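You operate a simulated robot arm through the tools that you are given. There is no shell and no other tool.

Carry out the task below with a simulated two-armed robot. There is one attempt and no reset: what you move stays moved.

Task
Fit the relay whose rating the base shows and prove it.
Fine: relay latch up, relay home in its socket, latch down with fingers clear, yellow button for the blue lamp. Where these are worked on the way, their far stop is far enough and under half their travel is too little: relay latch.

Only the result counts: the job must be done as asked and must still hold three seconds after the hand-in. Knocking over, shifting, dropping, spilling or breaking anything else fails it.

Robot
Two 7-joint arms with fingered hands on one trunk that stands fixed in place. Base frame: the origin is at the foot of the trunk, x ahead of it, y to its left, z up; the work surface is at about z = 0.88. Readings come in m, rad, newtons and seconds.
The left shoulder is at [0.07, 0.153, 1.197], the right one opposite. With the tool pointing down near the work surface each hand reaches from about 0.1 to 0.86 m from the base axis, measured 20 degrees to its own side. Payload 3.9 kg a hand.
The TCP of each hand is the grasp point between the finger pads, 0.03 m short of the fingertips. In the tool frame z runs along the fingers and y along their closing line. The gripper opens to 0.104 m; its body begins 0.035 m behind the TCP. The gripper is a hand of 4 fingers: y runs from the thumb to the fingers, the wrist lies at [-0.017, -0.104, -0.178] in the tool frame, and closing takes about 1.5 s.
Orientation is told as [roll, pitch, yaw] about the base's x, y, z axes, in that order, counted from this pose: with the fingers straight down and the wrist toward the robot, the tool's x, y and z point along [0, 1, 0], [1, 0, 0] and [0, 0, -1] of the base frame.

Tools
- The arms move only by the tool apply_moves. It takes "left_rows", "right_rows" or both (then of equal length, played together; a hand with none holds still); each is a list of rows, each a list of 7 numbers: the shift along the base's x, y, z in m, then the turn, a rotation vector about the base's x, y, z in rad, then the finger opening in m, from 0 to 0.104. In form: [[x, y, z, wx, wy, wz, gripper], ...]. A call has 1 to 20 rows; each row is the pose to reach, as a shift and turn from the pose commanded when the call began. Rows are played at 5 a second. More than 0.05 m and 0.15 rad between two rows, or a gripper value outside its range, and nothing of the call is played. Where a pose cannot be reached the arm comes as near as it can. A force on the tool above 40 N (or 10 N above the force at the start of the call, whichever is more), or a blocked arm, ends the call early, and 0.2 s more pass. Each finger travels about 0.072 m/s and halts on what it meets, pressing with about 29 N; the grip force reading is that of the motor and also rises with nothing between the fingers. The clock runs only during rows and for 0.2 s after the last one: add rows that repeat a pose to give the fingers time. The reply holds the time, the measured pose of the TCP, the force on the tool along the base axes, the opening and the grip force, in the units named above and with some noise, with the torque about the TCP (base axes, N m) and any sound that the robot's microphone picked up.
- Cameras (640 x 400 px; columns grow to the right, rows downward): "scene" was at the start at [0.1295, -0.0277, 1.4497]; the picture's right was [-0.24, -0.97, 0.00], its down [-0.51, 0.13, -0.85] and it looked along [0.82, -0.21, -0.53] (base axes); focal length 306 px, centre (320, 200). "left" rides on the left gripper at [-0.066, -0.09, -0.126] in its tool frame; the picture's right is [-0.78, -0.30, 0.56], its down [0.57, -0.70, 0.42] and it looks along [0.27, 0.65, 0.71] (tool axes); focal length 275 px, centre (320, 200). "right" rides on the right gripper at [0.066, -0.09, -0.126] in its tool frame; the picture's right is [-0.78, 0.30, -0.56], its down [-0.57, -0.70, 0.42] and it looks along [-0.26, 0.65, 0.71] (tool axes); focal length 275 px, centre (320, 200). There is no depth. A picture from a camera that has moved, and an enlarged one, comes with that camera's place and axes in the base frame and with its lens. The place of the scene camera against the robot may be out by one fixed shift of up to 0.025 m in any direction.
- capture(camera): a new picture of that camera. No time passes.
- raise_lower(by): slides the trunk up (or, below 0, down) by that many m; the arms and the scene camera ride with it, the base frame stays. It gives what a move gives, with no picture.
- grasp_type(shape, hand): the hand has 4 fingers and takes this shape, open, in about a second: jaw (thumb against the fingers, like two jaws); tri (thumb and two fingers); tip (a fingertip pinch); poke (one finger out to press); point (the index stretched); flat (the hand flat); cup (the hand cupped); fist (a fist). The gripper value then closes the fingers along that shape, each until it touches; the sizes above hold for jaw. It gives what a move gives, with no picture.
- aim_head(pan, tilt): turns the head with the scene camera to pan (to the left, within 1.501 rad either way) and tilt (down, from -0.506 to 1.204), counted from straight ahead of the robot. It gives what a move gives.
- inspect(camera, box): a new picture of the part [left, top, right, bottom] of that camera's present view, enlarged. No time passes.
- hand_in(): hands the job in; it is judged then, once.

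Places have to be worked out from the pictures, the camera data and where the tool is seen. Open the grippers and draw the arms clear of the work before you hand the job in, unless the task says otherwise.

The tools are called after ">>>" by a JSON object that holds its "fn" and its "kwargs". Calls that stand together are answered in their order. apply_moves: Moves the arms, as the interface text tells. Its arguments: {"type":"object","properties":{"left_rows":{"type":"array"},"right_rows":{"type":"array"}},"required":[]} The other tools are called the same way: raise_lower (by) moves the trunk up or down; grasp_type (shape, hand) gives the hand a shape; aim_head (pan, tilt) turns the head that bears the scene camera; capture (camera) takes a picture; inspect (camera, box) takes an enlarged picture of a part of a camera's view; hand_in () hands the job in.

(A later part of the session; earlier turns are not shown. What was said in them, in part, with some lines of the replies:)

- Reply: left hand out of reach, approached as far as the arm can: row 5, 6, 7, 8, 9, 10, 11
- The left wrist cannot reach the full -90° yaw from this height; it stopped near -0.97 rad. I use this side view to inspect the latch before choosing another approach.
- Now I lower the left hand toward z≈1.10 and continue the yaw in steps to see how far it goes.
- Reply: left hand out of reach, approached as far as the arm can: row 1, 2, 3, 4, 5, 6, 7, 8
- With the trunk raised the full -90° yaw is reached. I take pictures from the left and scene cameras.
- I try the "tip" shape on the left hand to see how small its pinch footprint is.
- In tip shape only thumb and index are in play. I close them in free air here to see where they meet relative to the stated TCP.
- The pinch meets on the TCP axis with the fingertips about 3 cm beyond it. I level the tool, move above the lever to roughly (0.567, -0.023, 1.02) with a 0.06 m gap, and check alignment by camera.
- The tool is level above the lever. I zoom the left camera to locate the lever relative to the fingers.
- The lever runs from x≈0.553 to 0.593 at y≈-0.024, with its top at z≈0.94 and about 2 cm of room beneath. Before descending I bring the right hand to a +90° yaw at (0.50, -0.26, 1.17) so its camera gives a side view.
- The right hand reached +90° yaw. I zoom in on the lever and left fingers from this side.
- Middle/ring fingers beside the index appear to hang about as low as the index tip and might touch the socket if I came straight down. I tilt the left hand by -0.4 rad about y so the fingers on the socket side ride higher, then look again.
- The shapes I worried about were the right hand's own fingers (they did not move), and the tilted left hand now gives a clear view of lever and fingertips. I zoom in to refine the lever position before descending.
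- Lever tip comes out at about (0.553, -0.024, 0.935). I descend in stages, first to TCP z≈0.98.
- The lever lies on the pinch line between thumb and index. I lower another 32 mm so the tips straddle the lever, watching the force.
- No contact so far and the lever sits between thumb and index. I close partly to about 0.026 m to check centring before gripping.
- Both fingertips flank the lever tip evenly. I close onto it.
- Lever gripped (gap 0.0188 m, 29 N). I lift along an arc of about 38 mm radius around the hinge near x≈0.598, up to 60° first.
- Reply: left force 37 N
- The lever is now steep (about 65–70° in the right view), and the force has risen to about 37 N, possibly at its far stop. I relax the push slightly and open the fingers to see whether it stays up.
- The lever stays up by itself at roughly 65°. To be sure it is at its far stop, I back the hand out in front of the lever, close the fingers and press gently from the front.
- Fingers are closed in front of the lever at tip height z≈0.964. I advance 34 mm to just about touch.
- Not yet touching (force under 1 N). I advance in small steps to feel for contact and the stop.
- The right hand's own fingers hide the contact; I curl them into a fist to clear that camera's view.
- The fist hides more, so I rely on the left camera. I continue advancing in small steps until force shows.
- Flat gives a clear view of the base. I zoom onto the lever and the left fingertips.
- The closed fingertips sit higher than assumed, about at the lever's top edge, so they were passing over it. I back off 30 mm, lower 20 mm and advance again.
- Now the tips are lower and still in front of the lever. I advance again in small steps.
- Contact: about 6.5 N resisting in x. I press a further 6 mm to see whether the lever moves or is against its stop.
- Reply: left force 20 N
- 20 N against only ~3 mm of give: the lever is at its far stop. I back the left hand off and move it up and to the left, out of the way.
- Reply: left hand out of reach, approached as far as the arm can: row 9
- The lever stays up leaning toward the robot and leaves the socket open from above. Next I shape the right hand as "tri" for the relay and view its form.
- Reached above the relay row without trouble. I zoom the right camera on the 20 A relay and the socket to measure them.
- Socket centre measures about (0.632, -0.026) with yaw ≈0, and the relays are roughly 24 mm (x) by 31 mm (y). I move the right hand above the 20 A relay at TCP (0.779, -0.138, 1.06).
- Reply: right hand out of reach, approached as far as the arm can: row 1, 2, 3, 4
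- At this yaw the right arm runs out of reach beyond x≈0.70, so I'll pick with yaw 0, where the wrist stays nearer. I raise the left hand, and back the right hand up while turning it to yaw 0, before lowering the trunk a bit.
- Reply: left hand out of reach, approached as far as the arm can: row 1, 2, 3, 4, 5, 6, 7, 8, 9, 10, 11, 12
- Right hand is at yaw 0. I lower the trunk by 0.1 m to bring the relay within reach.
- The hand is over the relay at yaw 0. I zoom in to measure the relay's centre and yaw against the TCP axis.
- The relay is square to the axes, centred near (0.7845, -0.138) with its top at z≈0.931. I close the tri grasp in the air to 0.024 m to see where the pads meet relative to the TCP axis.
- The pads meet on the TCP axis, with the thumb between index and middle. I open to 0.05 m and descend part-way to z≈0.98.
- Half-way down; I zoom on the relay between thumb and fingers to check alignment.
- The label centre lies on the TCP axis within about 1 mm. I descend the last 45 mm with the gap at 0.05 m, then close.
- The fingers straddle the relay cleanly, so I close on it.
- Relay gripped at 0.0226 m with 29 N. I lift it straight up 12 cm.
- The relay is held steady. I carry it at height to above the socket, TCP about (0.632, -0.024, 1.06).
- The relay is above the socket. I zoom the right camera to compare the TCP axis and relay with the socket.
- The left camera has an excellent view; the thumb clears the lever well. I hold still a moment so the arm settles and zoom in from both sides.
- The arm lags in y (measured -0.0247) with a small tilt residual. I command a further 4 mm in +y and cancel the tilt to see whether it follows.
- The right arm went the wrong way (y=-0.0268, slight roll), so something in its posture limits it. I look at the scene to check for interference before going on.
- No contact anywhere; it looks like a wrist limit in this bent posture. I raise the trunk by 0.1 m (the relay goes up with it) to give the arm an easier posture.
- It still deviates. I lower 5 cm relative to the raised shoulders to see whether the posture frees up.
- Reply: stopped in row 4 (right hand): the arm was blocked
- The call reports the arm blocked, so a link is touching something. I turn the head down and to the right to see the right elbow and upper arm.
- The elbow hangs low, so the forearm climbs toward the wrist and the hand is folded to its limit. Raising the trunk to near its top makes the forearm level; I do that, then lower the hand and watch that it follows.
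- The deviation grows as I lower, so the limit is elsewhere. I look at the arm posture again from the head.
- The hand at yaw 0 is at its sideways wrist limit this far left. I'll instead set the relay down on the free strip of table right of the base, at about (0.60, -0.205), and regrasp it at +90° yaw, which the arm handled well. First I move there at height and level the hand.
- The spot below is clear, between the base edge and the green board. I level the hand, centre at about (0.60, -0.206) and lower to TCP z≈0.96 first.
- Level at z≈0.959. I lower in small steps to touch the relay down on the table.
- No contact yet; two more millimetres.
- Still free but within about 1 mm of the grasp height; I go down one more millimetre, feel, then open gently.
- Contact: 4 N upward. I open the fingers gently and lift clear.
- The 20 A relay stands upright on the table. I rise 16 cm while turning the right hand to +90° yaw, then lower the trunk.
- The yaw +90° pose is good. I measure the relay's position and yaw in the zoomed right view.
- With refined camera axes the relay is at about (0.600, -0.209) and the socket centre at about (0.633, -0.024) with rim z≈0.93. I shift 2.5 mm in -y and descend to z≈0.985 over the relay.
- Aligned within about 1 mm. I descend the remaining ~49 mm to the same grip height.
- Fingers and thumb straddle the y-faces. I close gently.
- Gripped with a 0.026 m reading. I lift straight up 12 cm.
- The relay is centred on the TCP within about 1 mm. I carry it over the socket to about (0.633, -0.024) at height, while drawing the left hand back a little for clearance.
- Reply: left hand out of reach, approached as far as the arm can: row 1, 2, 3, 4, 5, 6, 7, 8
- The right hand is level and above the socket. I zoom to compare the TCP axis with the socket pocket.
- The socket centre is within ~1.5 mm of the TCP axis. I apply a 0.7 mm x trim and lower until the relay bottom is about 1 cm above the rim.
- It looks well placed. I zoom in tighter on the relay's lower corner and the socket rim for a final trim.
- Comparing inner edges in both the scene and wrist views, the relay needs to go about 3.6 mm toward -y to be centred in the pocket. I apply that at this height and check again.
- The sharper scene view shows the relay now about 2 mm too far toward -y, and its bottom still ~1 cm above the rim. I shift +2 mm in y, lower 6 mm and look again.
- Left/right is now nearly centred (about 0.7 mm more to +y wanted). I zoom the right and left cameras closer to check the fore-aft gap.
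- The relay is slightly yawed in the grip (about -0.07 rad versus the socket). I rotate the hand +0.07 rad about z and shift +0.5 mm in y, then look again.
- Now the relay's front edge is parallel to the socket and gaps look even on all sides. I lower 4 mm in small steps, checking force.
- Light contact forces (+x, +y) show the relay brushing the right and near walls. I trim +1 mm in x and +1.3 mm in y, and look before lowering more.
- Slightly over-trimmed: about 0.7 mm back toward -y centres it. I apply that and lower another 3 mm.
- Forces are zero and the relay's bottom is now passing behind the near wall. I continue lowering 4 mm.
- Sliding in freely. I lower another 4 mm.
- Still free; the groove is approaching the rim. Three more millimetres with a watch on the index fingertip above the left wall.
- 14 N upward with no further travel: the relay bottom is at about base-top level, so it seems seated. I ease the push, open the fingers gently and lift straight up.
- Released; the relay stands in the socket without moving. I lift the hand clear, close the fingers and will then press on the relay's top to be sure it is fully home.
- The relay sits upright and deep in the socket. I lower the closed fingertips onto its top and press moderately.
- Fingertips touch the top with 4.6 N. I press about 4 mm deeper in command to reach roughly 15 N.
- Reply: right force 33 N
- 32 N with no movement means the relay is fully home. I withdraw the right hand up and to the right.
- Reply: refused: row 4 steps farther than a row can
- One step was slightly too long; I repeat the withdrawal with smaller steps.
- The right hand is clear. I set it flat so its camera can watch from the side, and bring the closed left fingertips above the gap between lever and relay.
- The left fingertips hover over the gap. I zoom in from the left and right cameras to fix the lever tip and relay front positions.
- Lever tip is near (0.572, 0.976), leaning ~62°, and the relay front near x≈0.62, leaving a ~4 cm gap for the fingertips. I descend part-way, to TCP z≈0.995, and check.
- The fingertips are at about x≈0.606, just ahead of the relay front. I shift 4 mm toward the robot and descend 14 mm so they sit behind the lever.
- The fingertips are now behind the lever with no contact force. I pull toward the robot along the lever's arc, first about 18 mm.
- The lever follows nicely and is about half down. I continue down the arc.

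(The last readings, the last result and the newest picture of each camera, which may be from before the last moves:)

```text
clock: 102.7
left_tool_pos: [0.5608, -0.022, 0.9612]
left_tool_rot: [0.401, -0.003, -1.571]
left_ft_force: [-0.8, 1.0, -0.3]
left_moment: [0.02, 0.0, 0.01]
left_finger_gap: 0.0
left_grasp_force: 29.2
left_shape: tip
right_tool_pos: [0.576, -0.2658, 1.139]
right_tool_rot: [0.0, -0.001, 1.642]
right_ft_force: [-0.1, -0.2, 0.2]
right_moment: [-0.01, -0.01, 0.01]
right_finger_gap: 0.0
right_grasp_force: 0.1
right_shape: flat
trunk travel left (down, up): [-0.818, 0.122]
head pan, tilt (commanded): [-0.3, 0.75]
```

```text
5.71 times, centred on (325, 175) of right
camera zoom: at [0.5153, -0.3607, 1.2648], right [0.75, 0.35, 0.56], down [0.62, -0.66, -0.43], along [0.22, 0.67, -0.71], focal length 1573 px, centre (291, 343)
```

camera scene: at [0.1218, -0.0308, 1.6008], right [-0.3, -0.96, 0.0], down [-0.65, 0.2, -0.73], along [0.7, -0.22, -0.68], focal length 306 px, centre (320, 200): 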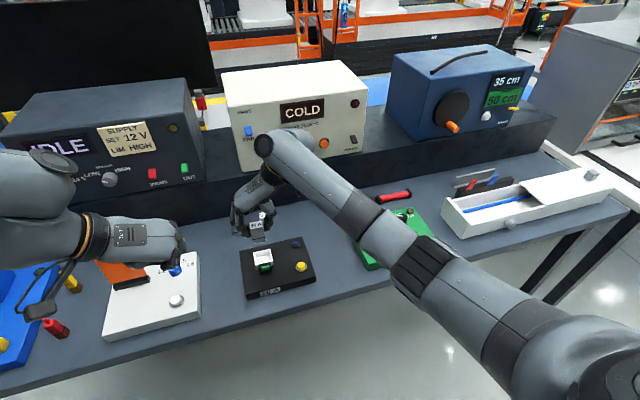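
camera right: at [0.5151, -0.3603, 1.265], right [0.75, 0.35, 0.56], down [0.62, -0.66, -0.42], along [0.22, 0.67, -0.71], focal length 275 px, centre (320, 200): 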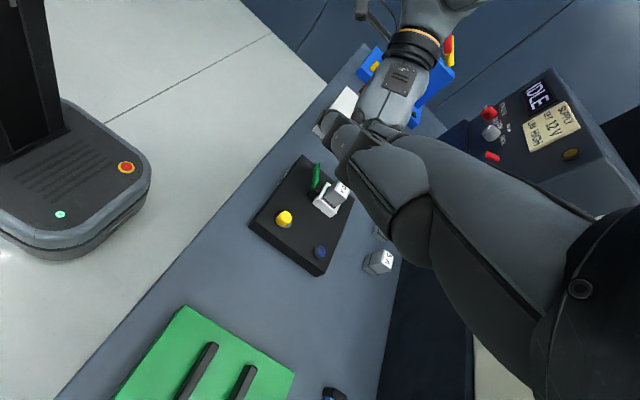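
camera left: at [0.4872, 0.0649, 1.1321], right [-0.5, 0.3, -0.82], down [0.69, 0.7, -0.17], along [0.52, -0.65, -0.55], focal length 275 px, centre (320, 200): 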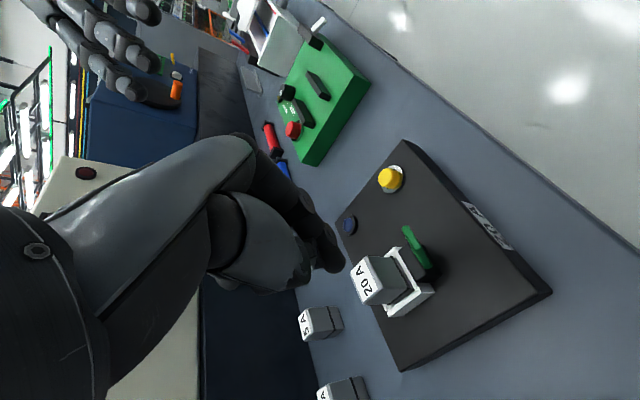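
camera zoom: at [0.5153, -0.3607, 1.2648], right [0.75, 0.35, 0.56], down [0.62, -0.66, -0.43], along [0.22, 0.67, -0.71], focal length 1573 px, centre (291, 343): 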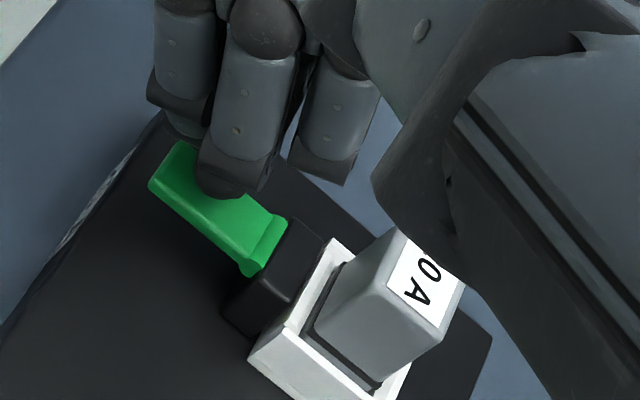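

Nearly horizontal. I press straight down in small steps until the stop is felt.

>>> {"fn": "apply_moves", "kwargs": {"left_rows": [[-0.001, 0, -0.004, 0, 0, 0, 0.0], [-0.001, 0, -0.008, 0, 0, 0, 0.0]]}}

>>> {"fn": "inspect", "kwargs": {"camera": "right", "box": [300, 140, 350, 210]}}

```text
clock: 103.2
left_tool_pos: [0.5582, -0.0238, 0.9554]
left_tool_rot: [0.407, -0.004, -1.57]
left_ft_force: [-1.5, 4.1, 19.5]
left_moment: [0.06, -0.16, -0.01]
left_finger_gap: 0.0
left_grasp_force: 29.3
left_shape: tip
right_tool_pos: [0.5725, -0.2645, 1.1407]
right_tool_rot: [-0.003, 0.0, 1.641]
right_ft_force: [0.5, 0.2, 0.2]
right_moment: [0.02, 0.0, -0.03]
right_finger_gap: 0.0
right_grasp_force: 0.2
right_shape: flat
trunk travel left (down, up): [-0.818, 0.122]
head pan, tilt (commanded): [-0.3, 0.75]
```

```text
5.71 times, centred on (325, 175) of right
camera zoom: at [0.5125, -0.3598, 1.2667], right [0.75, 0.35, 0.56], down [0.62, -0.66, -0.42], along [0.22, 0.67, -0.71], focal length 1573 px, centre (291, 343)
```

zoom: 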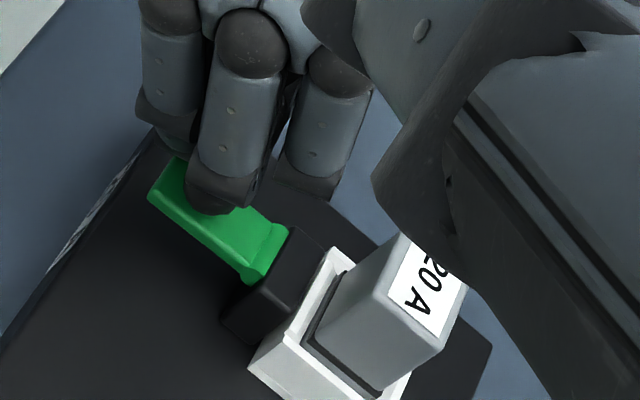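

19.5 N upward: the latch is at its down stop. I lift the left fingers off and withdraw up and to the left.

>>> {"fn": "apply_moves", "kwargs": {"left_rows": [[0, 0, 0.01, 0, 0, 0, 0.0], [0, 0, 0.04, 0, 0, 0, 0.0], [-0.01, 0.01, 0.08, 0, 0, 0, 0.0], [-0.02, 0.04, 0.11, 0, 0, 0, 0.0], [-0.03, 0.08, 0.13, 0, 0, 0, 0.0], [-0.04, 0.12, 0.15, 0, 0, 0, 0.0], [-0.05, 0.155, 0.17, 0, 0, 0, 0.0], [-0.05, 0.155, 0.17, 0, 0, 0, 0.0]]}}

>>> {"fn": "inspect", "kwargs": {"camera": "scene", "box": [235, 215, 325, 300]}}

>>> {"fn": "inspect", "kwargs": {"camera": "right", "box": [240, 130, 360, 290]}}

>>> {"fn": "inspect", "kwargs": {"camera": "left", "box": [310, 150, 470, 300]}}

```text
clock: 105.0
left_tool_pos: [0.5097, 0.1317, 1.1254]
left_tool_rot: [0.399, -0.002, -1.573]
left_ft_force: [-0.1, 0.2, 0.5]
left_moment: [-0.02, 0.01, -0.01]
left_finger_gap: 0.0
left_grasp_force: 29.2
left_shape: tip
right_tool_pos: [0.5752, -0.2668, 1.1387]
right_tool_rot: [0.003, 0.001, 1.639]
right_ft_force: [0.3, 0.7, 0.1]
right_moment: [-0.01, 0.02, -0.02]
right_finger_gap: 0.0
right_grasp_force: 0.1
right_shape: flat
trunk travel left (down, up): [-0.818, 0.122]
head pan, tilt (commanded): [-0.3, 0.75]
```

```text
4.71 times, centred on (280, 258) of scene
camera zoom: at [0.1224, -0.0311, 1.6007], right [-0.3, -0.96, 0.0], down [-0.65, 0.2, -0.73], along [0.7, -0.22, -0.68], focal length 1438 px, centre (508, -71)
```

zoom: 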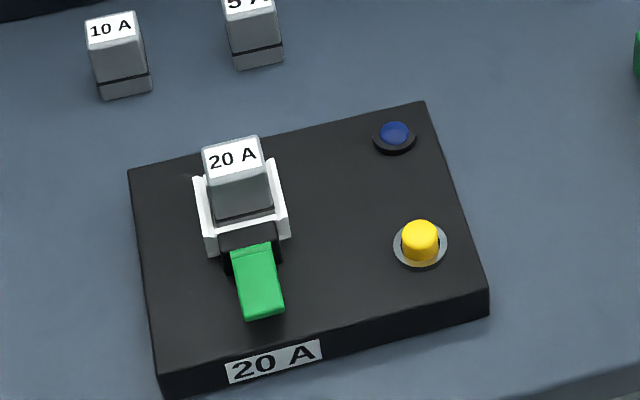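

```text
2.50 times, centred on (300, 210) of right
camera zoom: at [0.5156, -0.3612, 1.2644], right [0.75, 0.35, 0.56], down [0.62, -0.66, -0.43], along [0.22, 0.67, -0.71], focal length 688 px, centre (370, 175)
```

zoom: 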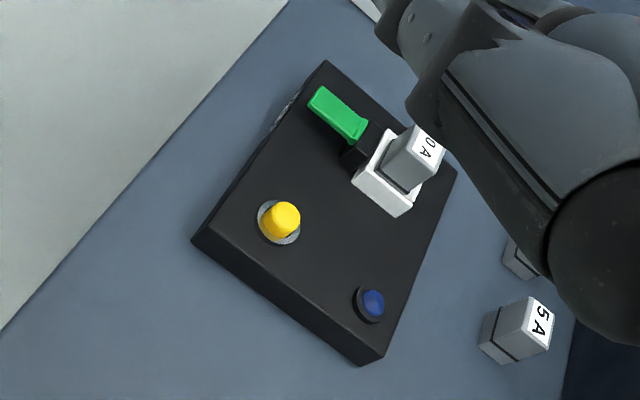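

```text
2.67 times, centred on (390, 225) of left
camera zoom: at [0.3994, 0.2204, 1.2148], right [-0.5, 0.3, -0.82], down [0.69, 0.7, -0.17], along [0.52, -0.65, -0.55], focal length 734 px, centre (133, 133)
```

zoom: 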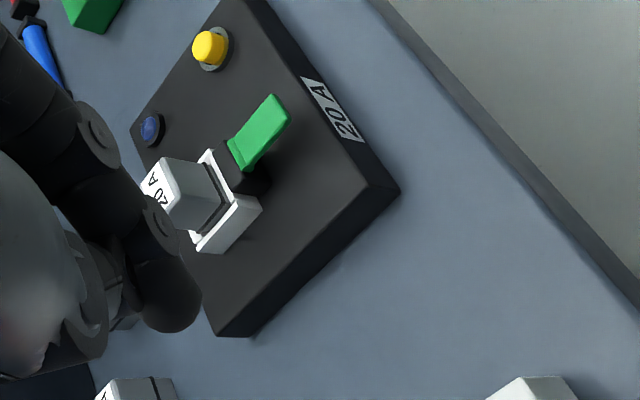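

The latch is down and the relay is in. Now the yellow button: I set the right hand to "poke" and look at where its fingertip lies.

>>> {"fn": "grasp_type", "kwargs": {"hand": "right", "shape": "poke"}}

>>> {"fn": "capture", "kwargs": {"camera": "right"}}

>>> {"fn": "capture", "kwargs": {"camera": "scene"}}

>>> {"fn": "capture", "kwargs": {"camera": "left"}}

```text
clock: 106.0
left_tool_pos: [0.5083, 0.1311, 1.1249]
left_tool_rot: [0.398, -0.002, -1.572]
left_ft_force: [0.5, -1.0, 0.2]
left_moment: [-0.01, -0.01, -0.01]
left_finger_gap: 0.0
left_grasp_force: 28.9
left_shape: tip
right_tool_pos: [0.5749, -0.2659, 1.1382]
right_tool_rot: [0.0, 0.0, 1.642]
right_ft_force: [0.2, 0.2, -0.3]
right_moment: [-0.02, -0.01, 0.01]
right_finger_gap: 0.0
right_grasp_force: 0.1
right_shape: poke
trunk travel left (down, up): [-0.818, 0.122]
head pan, tilt (commanded): [-0.3, 0.75]
```

```text
taken
camera right: at [0.515, -0.3607, 1.265], right [0.75, 0.35, 0.56], down [0.62, -0.66, -0.42], along [0.22, 0.67, -0.71], focal length 275 px, centre (320, 200)
```

right: 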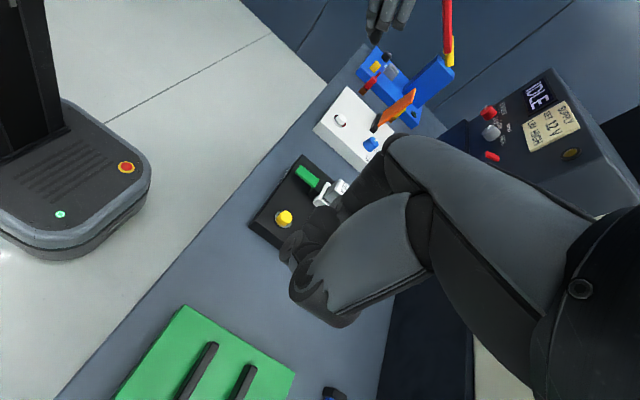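

```text
taken
camera scene: at [0.1215, -0.0305, 1.6008], right [-0.3, -0.96, 0.0], down [-0.65, 0.2, -0.73], along [0.7, -0.22, -0.68], focal length 306 px, centre (320, 200)
```

scene: 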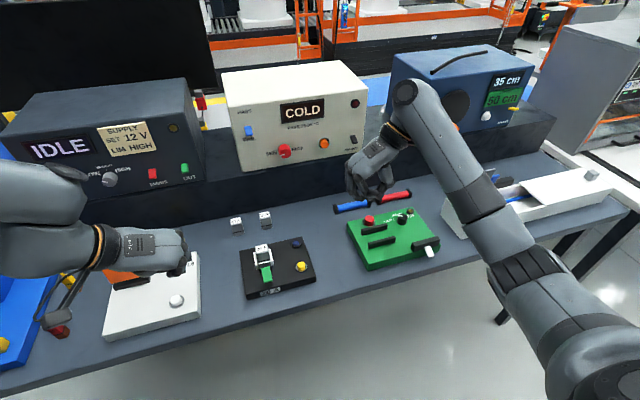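

```text
taken
camera left: at [0.3989, 0.2206, 1.2147], right [-0.5, 0.3, -0.82], down [0.69, 0.7, -0.17], along [0.52, -0.65, -0.55], focal length 275 px, centre (320, 200)
```

left: 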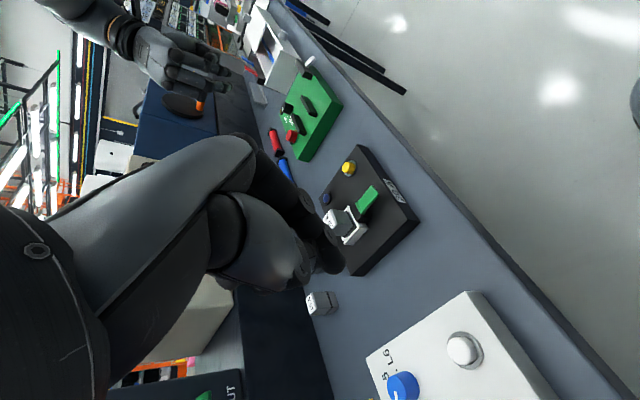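

I zoom on the poke finger in both views to find its tip relative to the TCP.

>>> {"fn": "inspect", "kwargs": {"camera": "right", "box": [240, 160, 400, 340]}}

>>> {"fn": "inspect", "kwargs": {"camera": "scene", "box": [320, 100, 440, 220]}}

>>> {"fn": "inspect", "kwargs": {"camera": "left", "box": [100, 0, 280, 130]}}

```text
2.22 times, centred on (320, 250) of right
camera zoom: at [0.515, -0.3607, 1.265], right [0.75, 0.35, 0.56], down [0.62, -0.66, -0.42], along [0.22, 0.67, -0.71], focal length 612 px, centre (320, 89)
```

zoom: 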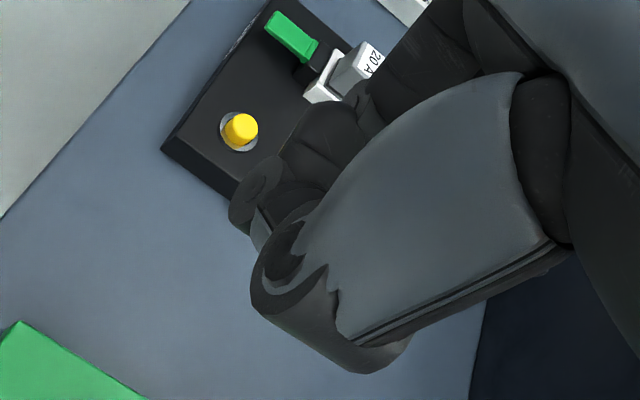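

```text
3.33 times, centred on (380, 160) of scene
camera zoom: at [0.1215, -0.0305, 1.6008], right [-0.3, -0.96, 0.0], down [-0.65, 0.2, -0.73], along [0.7, -0.22, -0.68], focal length 1018 px, centre (120, 333)
```

zoom: 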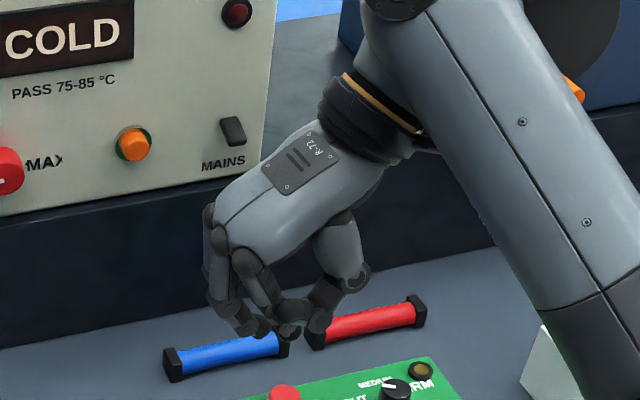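

```text
3.08 times, centred on (190, 65) of left
camera zoom: at [0.3989, 0.2206, 1.2147], right [-0.5, 0.3, -0.82], down [0.69, 0.7, -0.17], along [0.52, -0.65, -0.55], focal length 847 px, centre (720, 615)
```

zoom: 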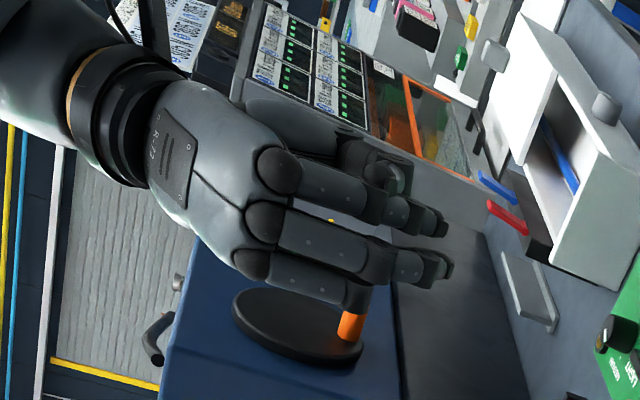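

The poke shape is still closed (gap 0). I open it along that shape and look again.

>>> {"fn": "apply_moves", "kwargs": {"right_rows": [[0, 0, 0, 0, 0, 0, 0.104], [0, 0, 0, 0, 0, 0, 0.104], [0, 0, 0, 0, 0, 0, 0.104], [0, 0, 0, 0, 0, 0, 0.104], [0, 0, 0, 0, 0, 0, 0.104], [0, 0, 0, 0, 0, 0, 0.104], [0, 0, 0, 0, 0, 0, 0.104]]}}

>>> {"fn": "inspect", "kwargs": {"camera": "right", "box": [240, 160, 400, 340]}}

>>> {"fn": "inspect", "kwargs": {"camera": "scene", "box": [320, 100, 440, 220]}}

>>> {"fn": "inspect", "kwargs": {"camera": "left", "box": [100, 0, 280, 130]}}

```text
clock: 107.5
left_tool_pos: [0.5077, 0.131, 1.1248]
left_tool_rot: [0.4, -0.002, -1.573]
left_ft_force: [0.5, -0.2, 0.7]
left_moment: [-0.02, -0.02, -0.01]
left_finger_gap: 0.0
left_grasp_force: 29.2
left_shape: tip
right_tool_pos: [0.5757, -0.2666, 1.1389]
right_tool_rot: [-0.001, 0.0, 1.641]
right_ft_force: [-0.9, 0.0, -0.9]
right_moment: [0.07, 0.02, 0.0]
right_finger_gap: 0.0002
right_grasp_force: 0.1
right_shape: poke
trunk travel left (down, up): [-0.818, 0.122]
head pan, tilt (commanded): [-0.3, 0.75]
```

```text
2.22 times, centred on (320, 250) of right
camera zoom: at [0.5151, -0.3608, 1.2648], right [0.75, 0.35, 0.56], down [0.62, -0.66, -0.43], along [0.22, 0.67, -0.71], focal length 612 px, centre (320, 89)
```

zoom: 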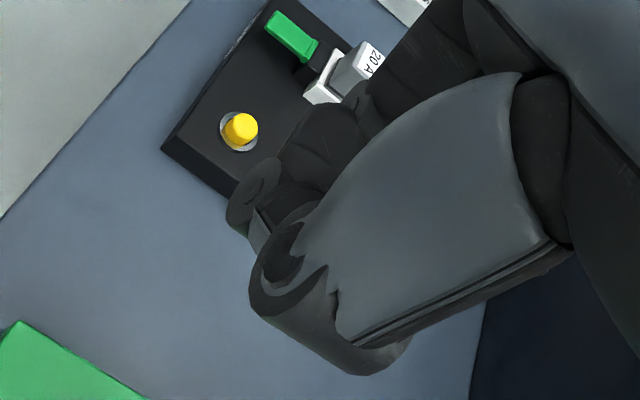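

```text
3.33 times, centred on (380, 160) of scene
camera zoom: at [0.1217, -0.0306, 1.6008], right [-0.3, -0.96, 0.0], down [-0.65, 0.2, -0.73], along [0.7, -0.22, -0.68], focal length 1018 px, centre (120, 333)
```

zoom: 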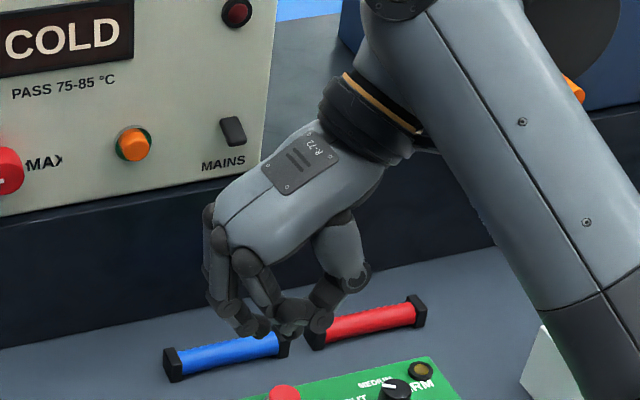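

```text
3.08 times, centred on (190, 65) of left
camera zoom: at [0.3991, 0.2205, 1.2147], right [-0.5, 0.3, -0.82], down [0.69, 0.7, -0.17], along [0.52, -0.65, -0.55], focal length 847 px, centre (720, 615)
```

zoom: 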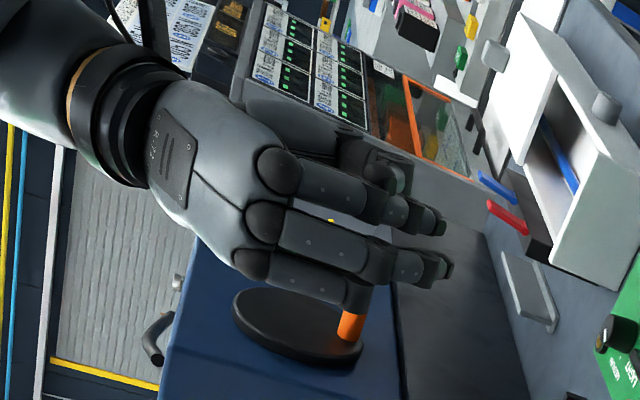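

Poke does not extend the way I expected, so I use the known closed "tip" pinch instead. I set that shape, close it and move above the yellow button at about (0.5825, -0.115).

>>> {"fn": "grasp_type", "kwargs": {"hand": "right", "shape": "tip"}}

>>> {"fn": "apply_moves", "kwargs": {"right_rows": [[0.001, 0.02, -0.01, 0, 0, -0.02, 0.08], [0.002, 0.05, -0.03, 0, 0, -0.04, 0.05], [0.004, 0.085, -0.05, 0, 0, -0.07, 0.02], [0.006, 0.12, -0.075, 0, 0, -0.07, 0.0], [0.0075, 0.15, -0.1, 0, 0, -0.07, 0.0], [0.0075, 0.151, -0.13, 0, 0, -0.07, 0.0], [0.0075, 0.151, -0.13, 0, 0, -0.07, 0.0]]}}

>>> {"fn": "capture", "kwargs": {"camera": "right"}}

>>> {"fn": "inspect", "kwargs": {"camera": "scene", "box": [245, 210, 345, 300]}}

>>> {"fn": "inspect", "kwargs": {"camera": "left", "box": [300, 110, 430, 250]}}

```text
clock: 108.5
left_tool_pos: [0.5069, 0.1323, 1.1241]
left_tool_rot: [0.4, -0.003, -1.572]
left_ft_force: [0.0, -0.2, 0.0]
left_moment: [0.0, 0.0, 0.0]
left_finger_gap: 0.0
left_grasp_force: 29.4
left_shape: tip
right_tool_pos: [0.5751, -0.2671, 1.1385]
right_tool_rot: [0.0, -0.001, 1.642]
right_ft_force: [-0.4, -0.7, 0.2]
right_moment: [0.03, 0.02, 0.0]
right_finger_gap: 0.1041
right_grasp_force: 0.0
right_shape: tip
trunk travel left (down, up): [-0.818, 0.122]
head pan, tilt (commanded): [-0.3, 0.75]
```

```text
clock: 110.0
left_tool_pos: [0.5093, 0.1307, 1.1241]
left_tool_rot: [0.401, -0.003, -1.573]
left_ft_force: [0.8, 0.6, -0.8]
left_moment: [0.01, 0.02, 0.01]
left_finger_gap: 0.0002
left_grasp_force: 28.8
left_shape: tip
right_tool_pos: [0.581, -0.1139, 1.0071]
right_tool_rot: [0.001, 0.001, 1.572]
right_ft_force: [-1.0, 0.9, -0.4]
right_moment: [0.01, 0.0, 0.01]
right_finger_gap: 0.0
right_grasp_force: 28.9
right_shape: tip
trunk travel left (down, up): [-0.818, 0.122]
head pan, tilt (commanded): [-0.3, 0.75]
```

```text
taken
camera right: at [0.5156, -0.2043, 1.1346], right [0.78, 0.3, 0.56], down [0.57, -0.7, -0.43], along [0.26, 0.65, -0.71], focal length 275 px, centre (320, 200)
```

right: 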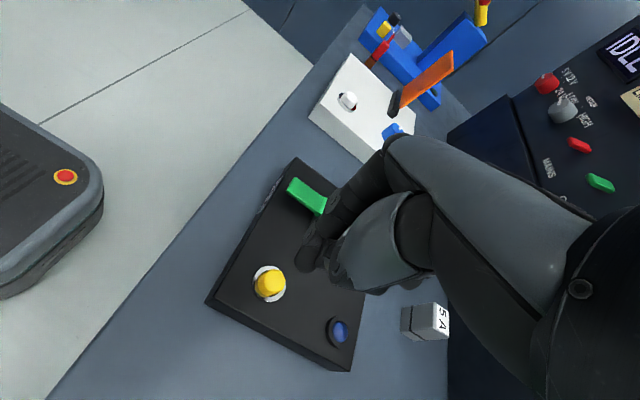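

```text
4.44 times, centred on (295, 255) of scene
camera zoom: at [0.1214, -0.0309, 1.6008], right [-0.3, -0.96, 0.0], down [-0.65, 0.2, -0.73], along [0.7, -0.22, -0.68], focal length 1358 px, centre (431, -44)
```

zoom: 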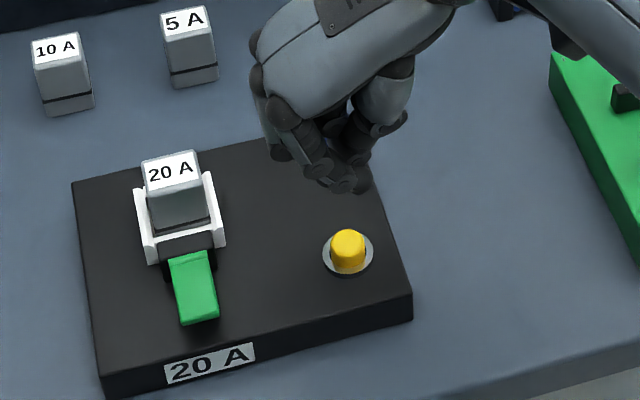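

```text
2.86 times, centred on (365, 180) of left
camera zoom: at [0.3989, 0.2202, 1.2149], right [-0.5, 0.3, -0.82], down [0.69, 0.7, -0.17], along [0.52, -0.65, -0.55], focal length 786 px, centre (191, 257)
```

zoom: 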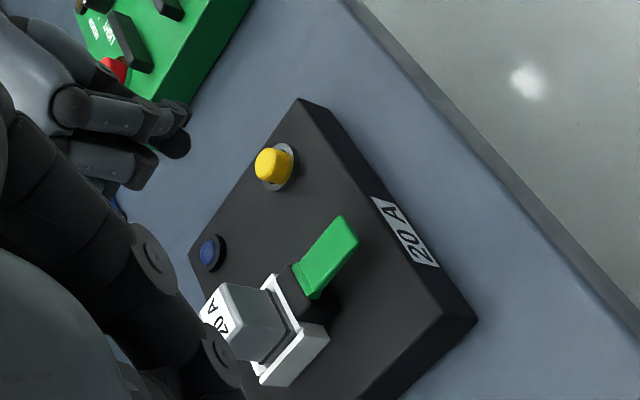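

I zoom to measure the button cap relative to the fingertip axis.

>>> {"fn": "inspect", "kwargs": {"camera": "right", "box": [230, 230, 330, 330]}}

>>> {"fn": "inspect", "kwargs": {"camera": "scene", "box": [290, 235, 330, 280]}}

```text
4.00 times, centred on (280, 280) of right
camera zoom: at [0.5156, -0.2043, 1.1346], right [0.78, 0.3, 0.56], down [0.57, -0.7, -0.43], along [0.26, 0.65, -0.71], focal length 1101 px, centre (480, -120)
```

zoom: 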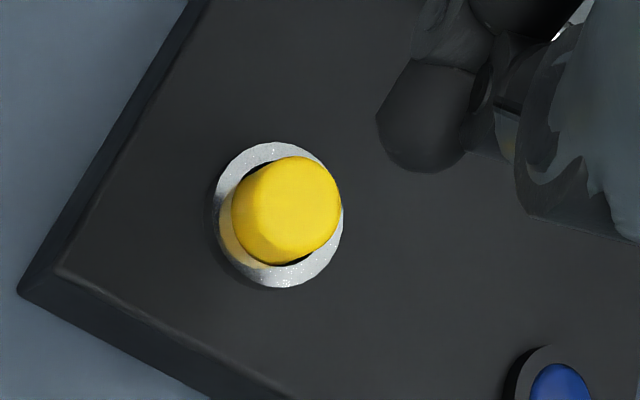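

```text
8.89 times, centred on (310, 258) of scene
camera zoom: at [0.1214, -0.0309, 1.6008], right [-0.3, -0.96, 0.0], down [-0.65, 0.2, -0.73], along [0.7, -0.22, -0.68], focal length 2715 px, centre (409, -311)
```

zoom: 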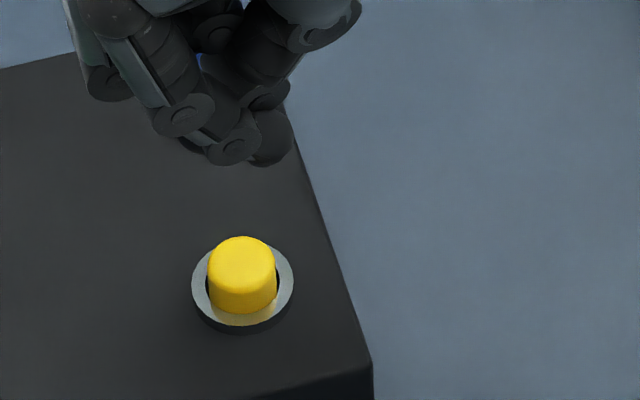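

Scene and wrist views differ slightly on the lateral offset, so I first lower to just above the cap (TCP z≈0.97), where they can be compared directly.

>>> {"fn": "apply_moves", "kwargs": {"right_rows": [[0.001, 0, -0.015, 0, 0, 0, 0.0], [0.001, 0, -0.028, 0, 0, 0, 0.0], [0.001, 0, -0.036, 0, 0, 0, 0.0], [0.001, 0, -0.036, 0, 0, 0, 0.0]]}}

>>> {"fn": "inspect", "kwargs": {"camera": "right", "box": [240, 210, 340, 310]}}

>>> {"fn": "inspect", "kwargs": {"camera": "scene", "box": [290, 235, 330, 280]}}

>>> {"fn": "inspect", "kwargs": {"camera": "left", "box": [310, 130, 390, 220]}}

```text
clock: 111.0
left_tool_pos: [0.5083, 0.1308, 1.1246]
left_tool_rot: [0.4, -0.003, -1.573]
left_ft_force: [0.1, 0.0, 0.2]
left_moment: [-0.01, 0.02, -0.04]
left_finger_gap: 0.0
left_grasp_force: 29.2
left_shape: tip
right_tool_pos: [0.5826, -0.1133, 0.9737]
right_tool_rot: [0.002, -0.002, 1.569]
right_ft_force: [0.3, -0.5, -0.3]
right_moment: [0.0, -0.01, -0.02]
right_finger_gap: 0.0003
right_grasp_force: 29.1
right_shape: tip
trunk travel left (down, up): [-0.818, 0.122]
head pan, tilt (commanded): [-0.3, 0.75]
```

```text
4.00 times, centred on (290, 260) of right
camera zoom: at [0.5162, -0.2046, 1.0996], right [0.78, 0.3, 0.56], down [0.57, -0.7, -0.42], along [0.26, 0.65, -0.71], focal length 1101 px, centre (440, -40)
```

zoom: 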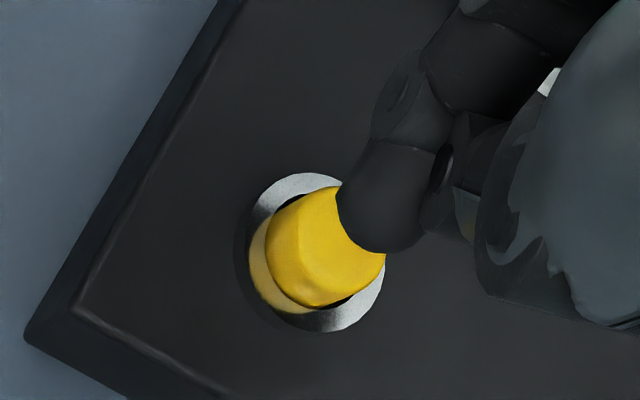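

```text
8.89 times, centred on (310, 258) of scene
camera zoom: at [0.1216, -0.0306, 1.6008], right [-0.3, -0.96, 0.0], down [-0.65, 0.2, -0.73], along [0.7, -0.22, -0.68], focal length 2715 px, centre (409, -311)
```

zoom: 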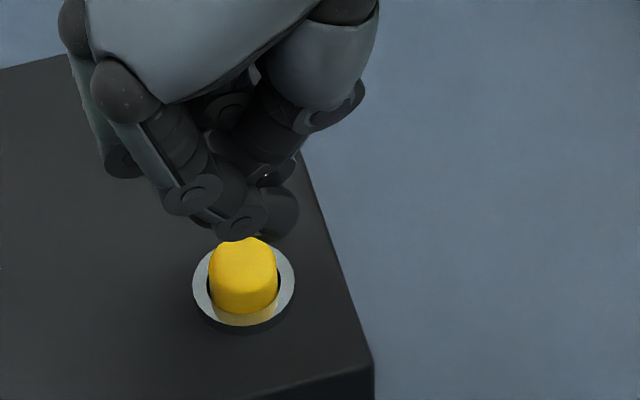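

```text
4.44 times, centred on (350, 175) of left
camera zoom: at [0.399, 0.2205, 1.2147], right [-0.5, 0.3, -0.82], down [0.69, 0.7, -0.17], along [0.52, -0.65, -0.55], focal length 1224 px, centre (187, 311)
```

zoom: 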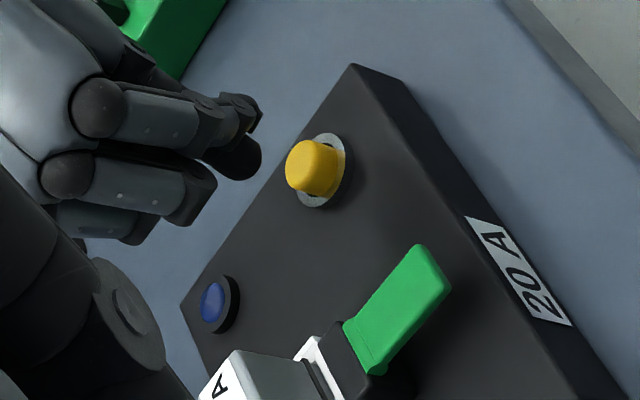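

The index tip is over the cap. I shift +3 mm x and +1 mm y, then press down in small steps, watching force and sound.

>>> {"fn": "apply_moves", "kwargs": {"right_rows": [[0.003, 0.001, -0.004, 0, 0, 0, 0.0], [0.003, 0.001, -0.009, 0, 0, 0, 0.0], [0.003, 0.001, -0.013, 0, 0, 0, 0.0]]}}

>>> {"fn": "inspect", "kwargs": {"camera": "scene", "box": [270, 225, 340, 285]}}

>>> {"fn": "inspect", "kwargs": {"camera": "left", "box": [310, 130, 390, 220]}}

```text
clock: 111.8
left_tool_pos: [0.5089, 0.1301, 1.1256]
left_tool_rot: [0.399, -0.001, -1.572]
left_ft_force: [0.0, -0.5, 0.1]
left_moment: [0.0, 0.05, 0.01]
left_finger_gap: 0.0001
left_grasp_force: 29.8
left_shape: tip
right_tool_pos: [0.585, -0.1138, 0.9605]
right_tool_rot: [0.002, 0.0, 1.571]
right_ft_force: [0.4, -0.3, 0.2]
right_moment: [-0.02, -0.02, 0.02]
right_finger_gap: 0.0001
right_grasp_force: 28.9
right_shape: tip
trunk travel left (down, up): [-0.818, 0.122]
head pan, tilt (commanded): [-0.3, 0.75]
```

```text
6.67 times, centred on (305, 255) of scene
camera zoom: at [0.1216, -0.0306, 1.6008], right [-0.3, -0.96, 0.0], down [-0.65, 0.2, -0.73], along [0.7, -0.22, -0.68], focal length 2036 px, centre (420, -167)
```

zoom: 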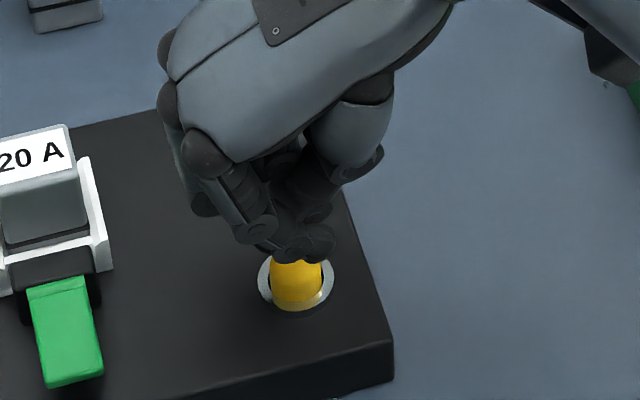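

```text
4.44 times, centred on (350, 175) of left
camera zoom: at [0.3989, 0.2205, 1.2148], right [-0.5, 0.3, -0.82], down [0.69, 0.7, -0.17], along [0.52, -0.65, -0.55], focal length 1224 px, centre (187, 311)
```

zoom: 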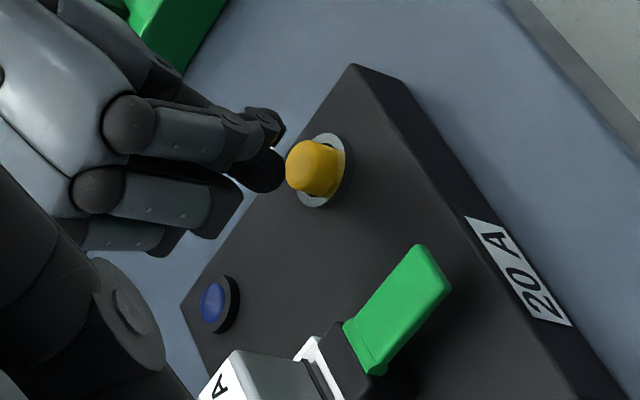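

Almost touching. I press further in 3 mm steps.

>>> {"fn": "apply_moves", "kwargs": {"right_rows": [[0, 0, -0.003, 0, 0, 0, 0.0], [0, 0, -0.006, 0, 0, 0, 0.0]]}}

>>> {"fn": "inspect", "kwargs": {"camera": "left", "box": [310, 130, 390, 220]}}

```text
clock: 112.5
left_tool_pos: [0.5087, 0.1318, 1.1251]
left_tool_rot: [0.4, -0.001, -1.571]
left_ft_force: [0.2, -0.4, -0.1]
left_moment: [-0.04, 0.01, -0.01]
left_finger_gap: 0.0002
left_grasp_force: 28.8
left_shape: tip
right_tool_pos: [0.5841, -0.1129, 0.9544]
right_tool_rot: [-0.001, 0.0, 1.571]
right_ft_force: [0.0, 0.5, 0.2]
right_moment: [0.01, 0.01, 0.02]
right_finger_gap: 0.0
right_grasp_force: 29.0
right_shape: tip
trunk travel left (down, up): [-0.818, 0.122]
head pan, tilt (commanded): [-0.3, 0.75]
```

```text
4.44 times, centred on (350, 175) of left
camera zoom: at [0.399, 0.2205, 1.2147], right [-0.5, 0.3, -0.82], down [0.69, 0.7, -0.17], along [0.52, -0.65, -0.55], focal length 1224 px, centre (187, 311)
```

zoom: 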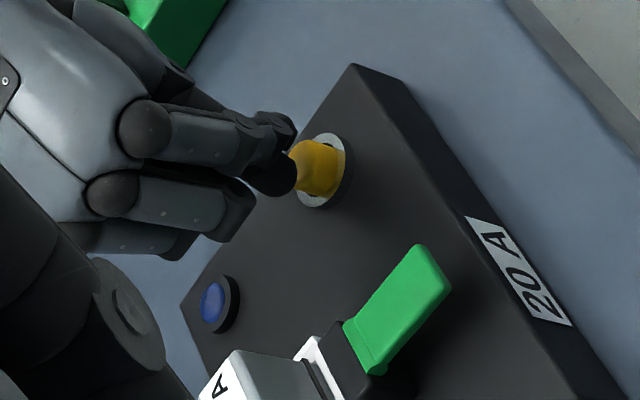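

No contact yet; I continue lowering.

>>> {"fn": "apply_moves", "kwargs": {"right_rows": [[0, 0, -0.002, 0, 0, 0, 0.0], [0, 0, -0.004, 0, 0, 0, 0.0]]}}

>>> {"fn": "inspect", "kwargs": {"camera": "left", "box": [310, 130, 390, 220]}}

>>> {"fn": "inspect", "kwargs": {"camera": "scene", "box": [270, 225, 340, 285]}}

>>> {"fn": "inspect", "kwargs": {"camera": "right", "box": [250, 200, 350, 300]}}

```text
clock: 113.0
left_tool_pos: [0.5074, 0.1315, 1.1252]
left_tool_rot: [0.401, -0.002, -1.574]
left_ft_force: [-0.2, 0.2, 0.7]
left_moment: [0.01, -0.02, 0.01]
left_finger_gap: 0.0001
left_grasp_force: 28.7
left_shape: tip
right_tool_pos: [0.5856, -0.1138, 0.9522]
right_tool_rot: [-0.001, 0.002, 1.57]
right_ft_force: [-0.1, 0.7, 2.2]
right_moment: [0.0, -0.01, 0.0]
right_finger_gap: 0.0
right_grasp_force: 29.2
right_shape: tip
trunk travel left (down, up): [-0.818, 0.122]
head pan, tilt (commanded): [-0.3, 0.75]
heard: click
```

```text
4.44 times, centred on (350, 175) of left
camera zoom: at [0.3986, 0.2206, 1.2149], right [-0.5, 0.3, -0.82], down [0.69, 0.7, -0.17], along [0.52, -0.65, -0.55], focal length 1224 px, centre (187, 311)
```

zoom: 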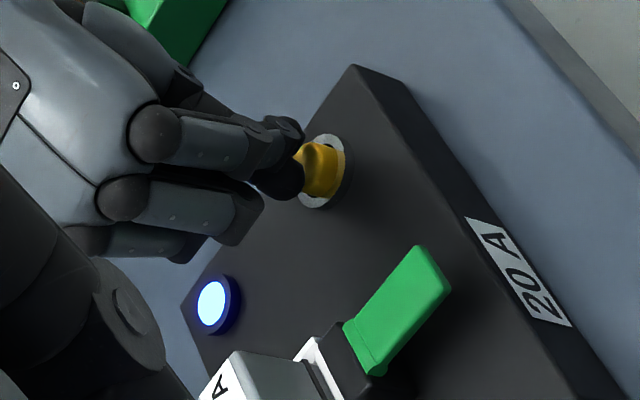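

```text
6.67 times, centred on (305, 255) of scene
camera zoom: at [0.121, -0.0305, 1.6009], right [-0.3, -0.96, 0.0], down [-0.65, 0.2, -0.73], along [0.7, -0.22, -0.68], focal length 2036 px, centre (420, -167)
```

zoom: 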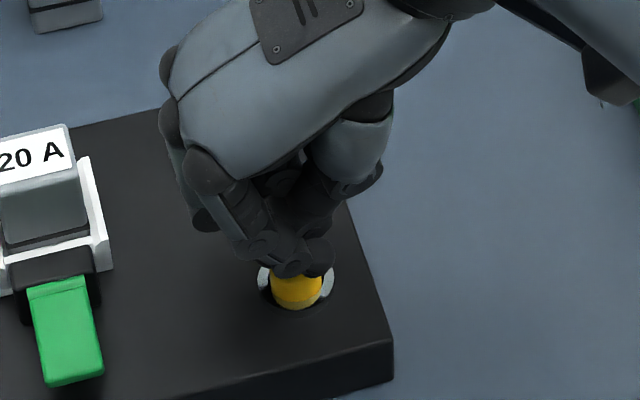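

```text
4.00 times, centred on (300, 250) of right
camera zoom: at [0.5184, -0.2037, 1.0773], right [0.78, 0.3, 0.56], down [0.57, -0.7, -0.42], along [0.27, 0.65, -0.71], focal length 1101 px, centre (400, 0)
```

zoom: 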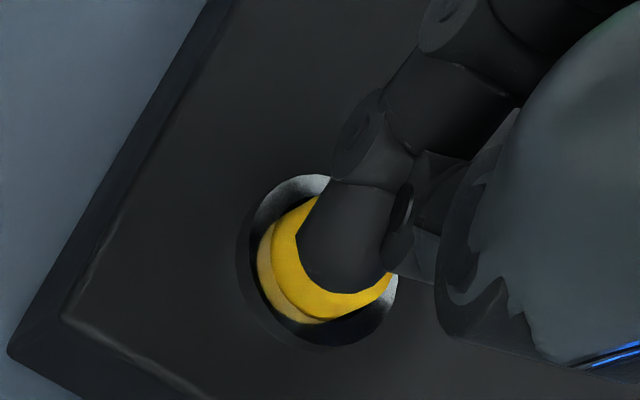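

A click, and the blue lamp is lit. I lift the finger off the button and retreat, then check that the lamp stays on.

>>> {"fn": "apply_moves", "kwargs": {"right_rows": [[0, 0, 0.01, 0, 0, 0, 0.0], [0, 0, 0.04, 0, 0, 0, 0.0], [0, -0.01, 0.08, 0, 0, 0, 0.0], [0, -0.04, 0.11, 0, 0, 0, 0.0], [0, -0.08, 0.13, 0, 0, 0, 0.0], [0, -0.12, 0.15, 0, 0, 0, 0.03], [-0.01, -0.16, 0.16, 0, 0, 0, 0.06], [-0.02, -0.2, 0.16, 0, 0, 0, 0.09], [-0.02, -0.2, 0.16, 0, 0, 0, 0.104]]}}

>>> {"fn": "inspect", "kwargs": {"camera": "scene", "box": [230, 210, 340, 305]}}

>>> {"fn": "capture", "kwargs": {"camera": "scene"}}

>>> {"fn": "inspect", "kwargs": {"camera": "left", "box": [310, 130, 430, 270]}}

```text
clock: 115.0
left_tool_pos: [0.5084, 0.132, 1.1254]
left_tool_rot: [0.4, -0.001, -1.571]
left_ft_force: [-0.2, -0.6, 0.2]
left_moment: [-0.01, 0.01, -0.01]
left_finger_gap: 0.0
left_grasp_force: 29.5
left_shape: tip
right_tool_pos: [0.5665, -0.3134, 1.1107]
right_tool_rot: [0.003, 0.001, 1.57]
right_ft_force: [-1.1, 0.1, 0.4]
right_moment: [-0.02, -0.01, 0.04]
right_finger_gap: 0.1034
right_grasp_force: 0.0
right_shape: tip
trunk travel left (down, up): [-0.818, 0.122]
head pan, tilt (commanded): [-0.3, 0.75]
```

```text
4.21 times, centred on (285, 258) of scene
camera zoom: at [0.1221, -0.0299, 1.6008], right [-0.3, -0.96, 0.0], down [-0.65, 0.2, -0.73], along [0.7, -0.22, -0.68], focal length 1286 px, centre (467, -42)
```

zoom: 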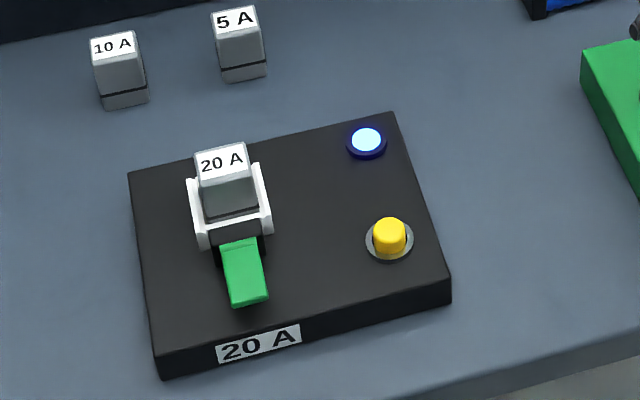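

```text
taken
camera scene: at [0.1221, -0.0299, 1.6008], right [-0.3, -0.96, 0.0], down [-0.65, 0.2, -0.73], along [0.7, -0.22, -0.68], focal length 306 px, centre (320, 200)
```

scene: 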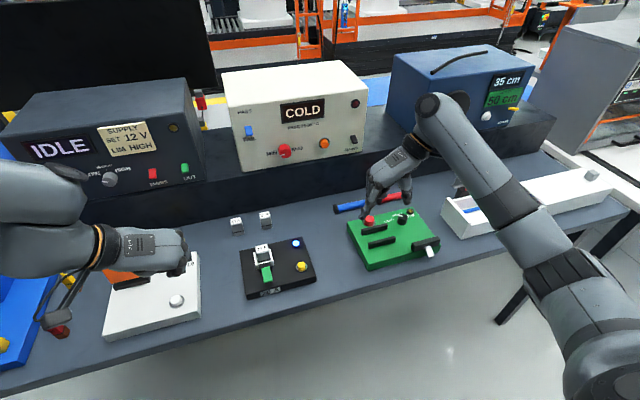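

```text
2.86 times, centred on (370, 200) of left
camera zoom: at [0.3994, 0.221, 1.2145], right [-0.5, 0.3, -0.82], down [0.69, 0.7, -0.17], along [0.52, -0.65, -0.55], focal length 786 px, centre (177, 200)
```

zoom: 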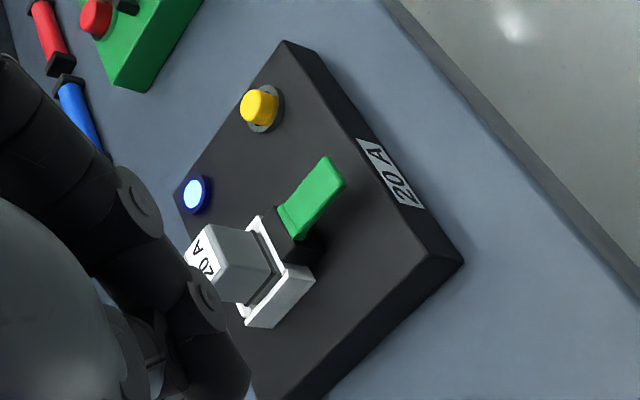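

The lamp stays lit, relay in, latch down. I raise the trunk to bring both hands well clear, then open the left gripper.

>>> {"fn": "raise_lower", "kwargs": {"by": 0.1}}

>>> {"fn": "apply_moves", "kwargs": {"left_rows": [[0, 0, 0, 0, 0, 0, 0.03], [-0.01, 0, 0, 0, 0, 0, 0.06], [-0.02, 0, 0, 0, 0, 0, 0.09], [-0.03, 0, 0, 0, 0, 0, 0.104], [-0.04, 0, 0, 0, 0, 0, 0.104], [-0.04, 0, 0, 0, 0, 0, 0.104]], "right_rows": [[0, 0, 0.01, 0, 0, 0, 0.104], [-0.01, -0.01, 0.02, 0, 0, 0, 0.104], [-0.03, -0.02, 0.03, 0, 0, 0, 0.104], [-0.05, -0.03, 0.04, 0, 0, 0, 0.104], [-0.07, -0.04, 0.05, 0, 0, 0, 0.104], [-0.07, -0.04, 0.05, 0, 0, 0, 0.104]]}}

>>> {"fn": "capture", "kwargs": {"camera": "scene"}}

>>> {"fn": "inspect", "kwargs": {"camera": "scene", "box": [230, 240, 340, 335]}}

```text
clock: 116.4
left_tool_pos: [0.5079, 0.1306, 1.2241]
left_tool_rot: [0.399, -0.001, -1.571]
left_ft_force: [0.1, 0.8, 0.0]
left_moment: [0.04, 0.02, 0.01]
left_finger_gap: 0.0
left_grasp_force: 29.5
left_shape: tip
right_tool_pos: [0.5662, -0.3132, 1.2115]
right_tool_rot: [0.001, -0.001, 1.571]
right_ft_force: [0.8, -0.2, -0.6]
right_moment: [-0.01, -0.02, 0.01]
right_finger_gap: 0.1038
right_grasp_force: 0.1
right_shape: tip
trunk travel left (down, up): [-0.918, 0.022]
head pan, tilt (commanded): [-0.3, 0.75]
```

```text
clock: 117.8
left_tool_pos: [0.4678, 0.1308, 1.2251]
left_tool_rot: [0.399, -0.001, -1.571]
left_ft_force: [0.1, 0.5, -0.1]
left_moment: [0.01, -0.03, 0.01]
left_finger_gap: 0.1035
left_grasp_force: 0.0
left_shape: tip
right_tool_pos: [0.4949, -0.3524, 1.2611]
right_tool_rot: [0.001, 0.001, 1.571]
right_ft_force: [-0.1, 0.5, -0.2]
right_moment: [-0.02, -0.03, -0.01]
right_finger_gap: 0.1037
right_grasp_force: 0.1
right_shape: tip
trunk travel left (down, up): [-0.918, 0.022]
head pan, tilt (commanded): [-0.3, 0.75]
```

```text
taken
camera scene: at [0.1218, -0.0306, 1.7008], right [-0.3, -0.96, 0.0], down [-0.65, 0.2, -0.73], along [0.7, -0.22, -0.68], focal length 306 px, centre (320, 200)
```

scene: 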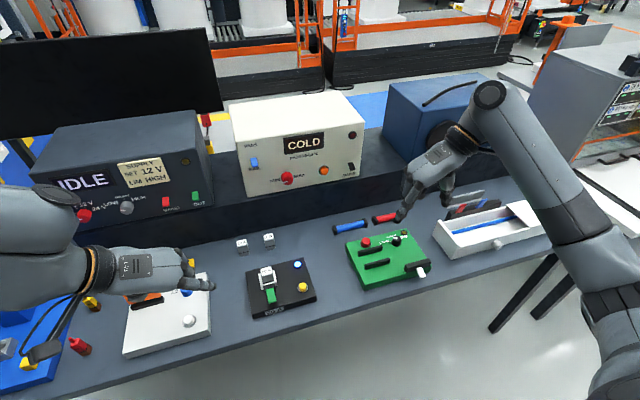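

```text
4.21 times, centred on (285, 288) of scene
camera zoom: at [0.1218, -0.0306, 1.7008], right [-0.3, -0.96, 0.0], down [-0.65, 0.2, -0.73], along [0.7, -0.22, -0.68], focal length 1286 px, centre (467, -168)
```

zoom: 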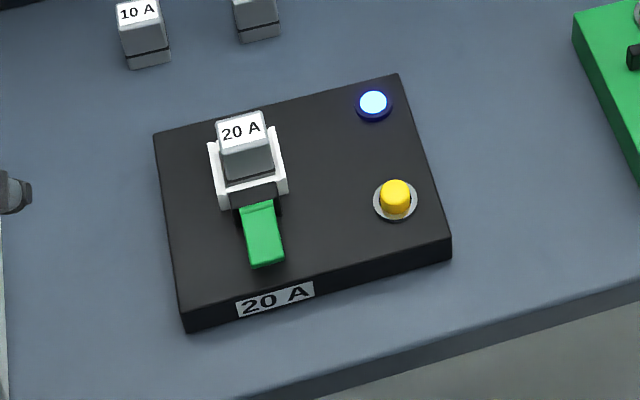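

The 20 A relay is home, the latch is down, the blue lamp is still lit, both grippers are open and clear, and nothing else has moved. I hand the job in.

>>> {"fn": "hand_in", "kwargs": {}}

```text
The job is handed in.
```

The 20 A relay, which matches the "20 A" marking on the base, is in its socket with the latch down. The blue lamp lit when I pressed the yellow button, and I've handed the job in. I don't have the judge's result yet.

- **Relay seating:** With the latch raised to its far stop, I pressed on the relay's top with about 32 N and it did not move, so I took it as fully home.
- **Latch:** I pushed it down until it stopped at about 20 N, then took the fingers away. It stayed down.
- **Lamp:** There was a click when the button went in. The lamp was still lit several seconds later, just before I handed in.
- **Regrasp:** The arm couldn't reach the socket with the first grip. I set the relay down briefly on bare table beside the base and picked it up again from the side.

In the last pictures the 5 A and 10 A relays and everything else on the table looked undisturbed. Both grippers were open and clear of the work.
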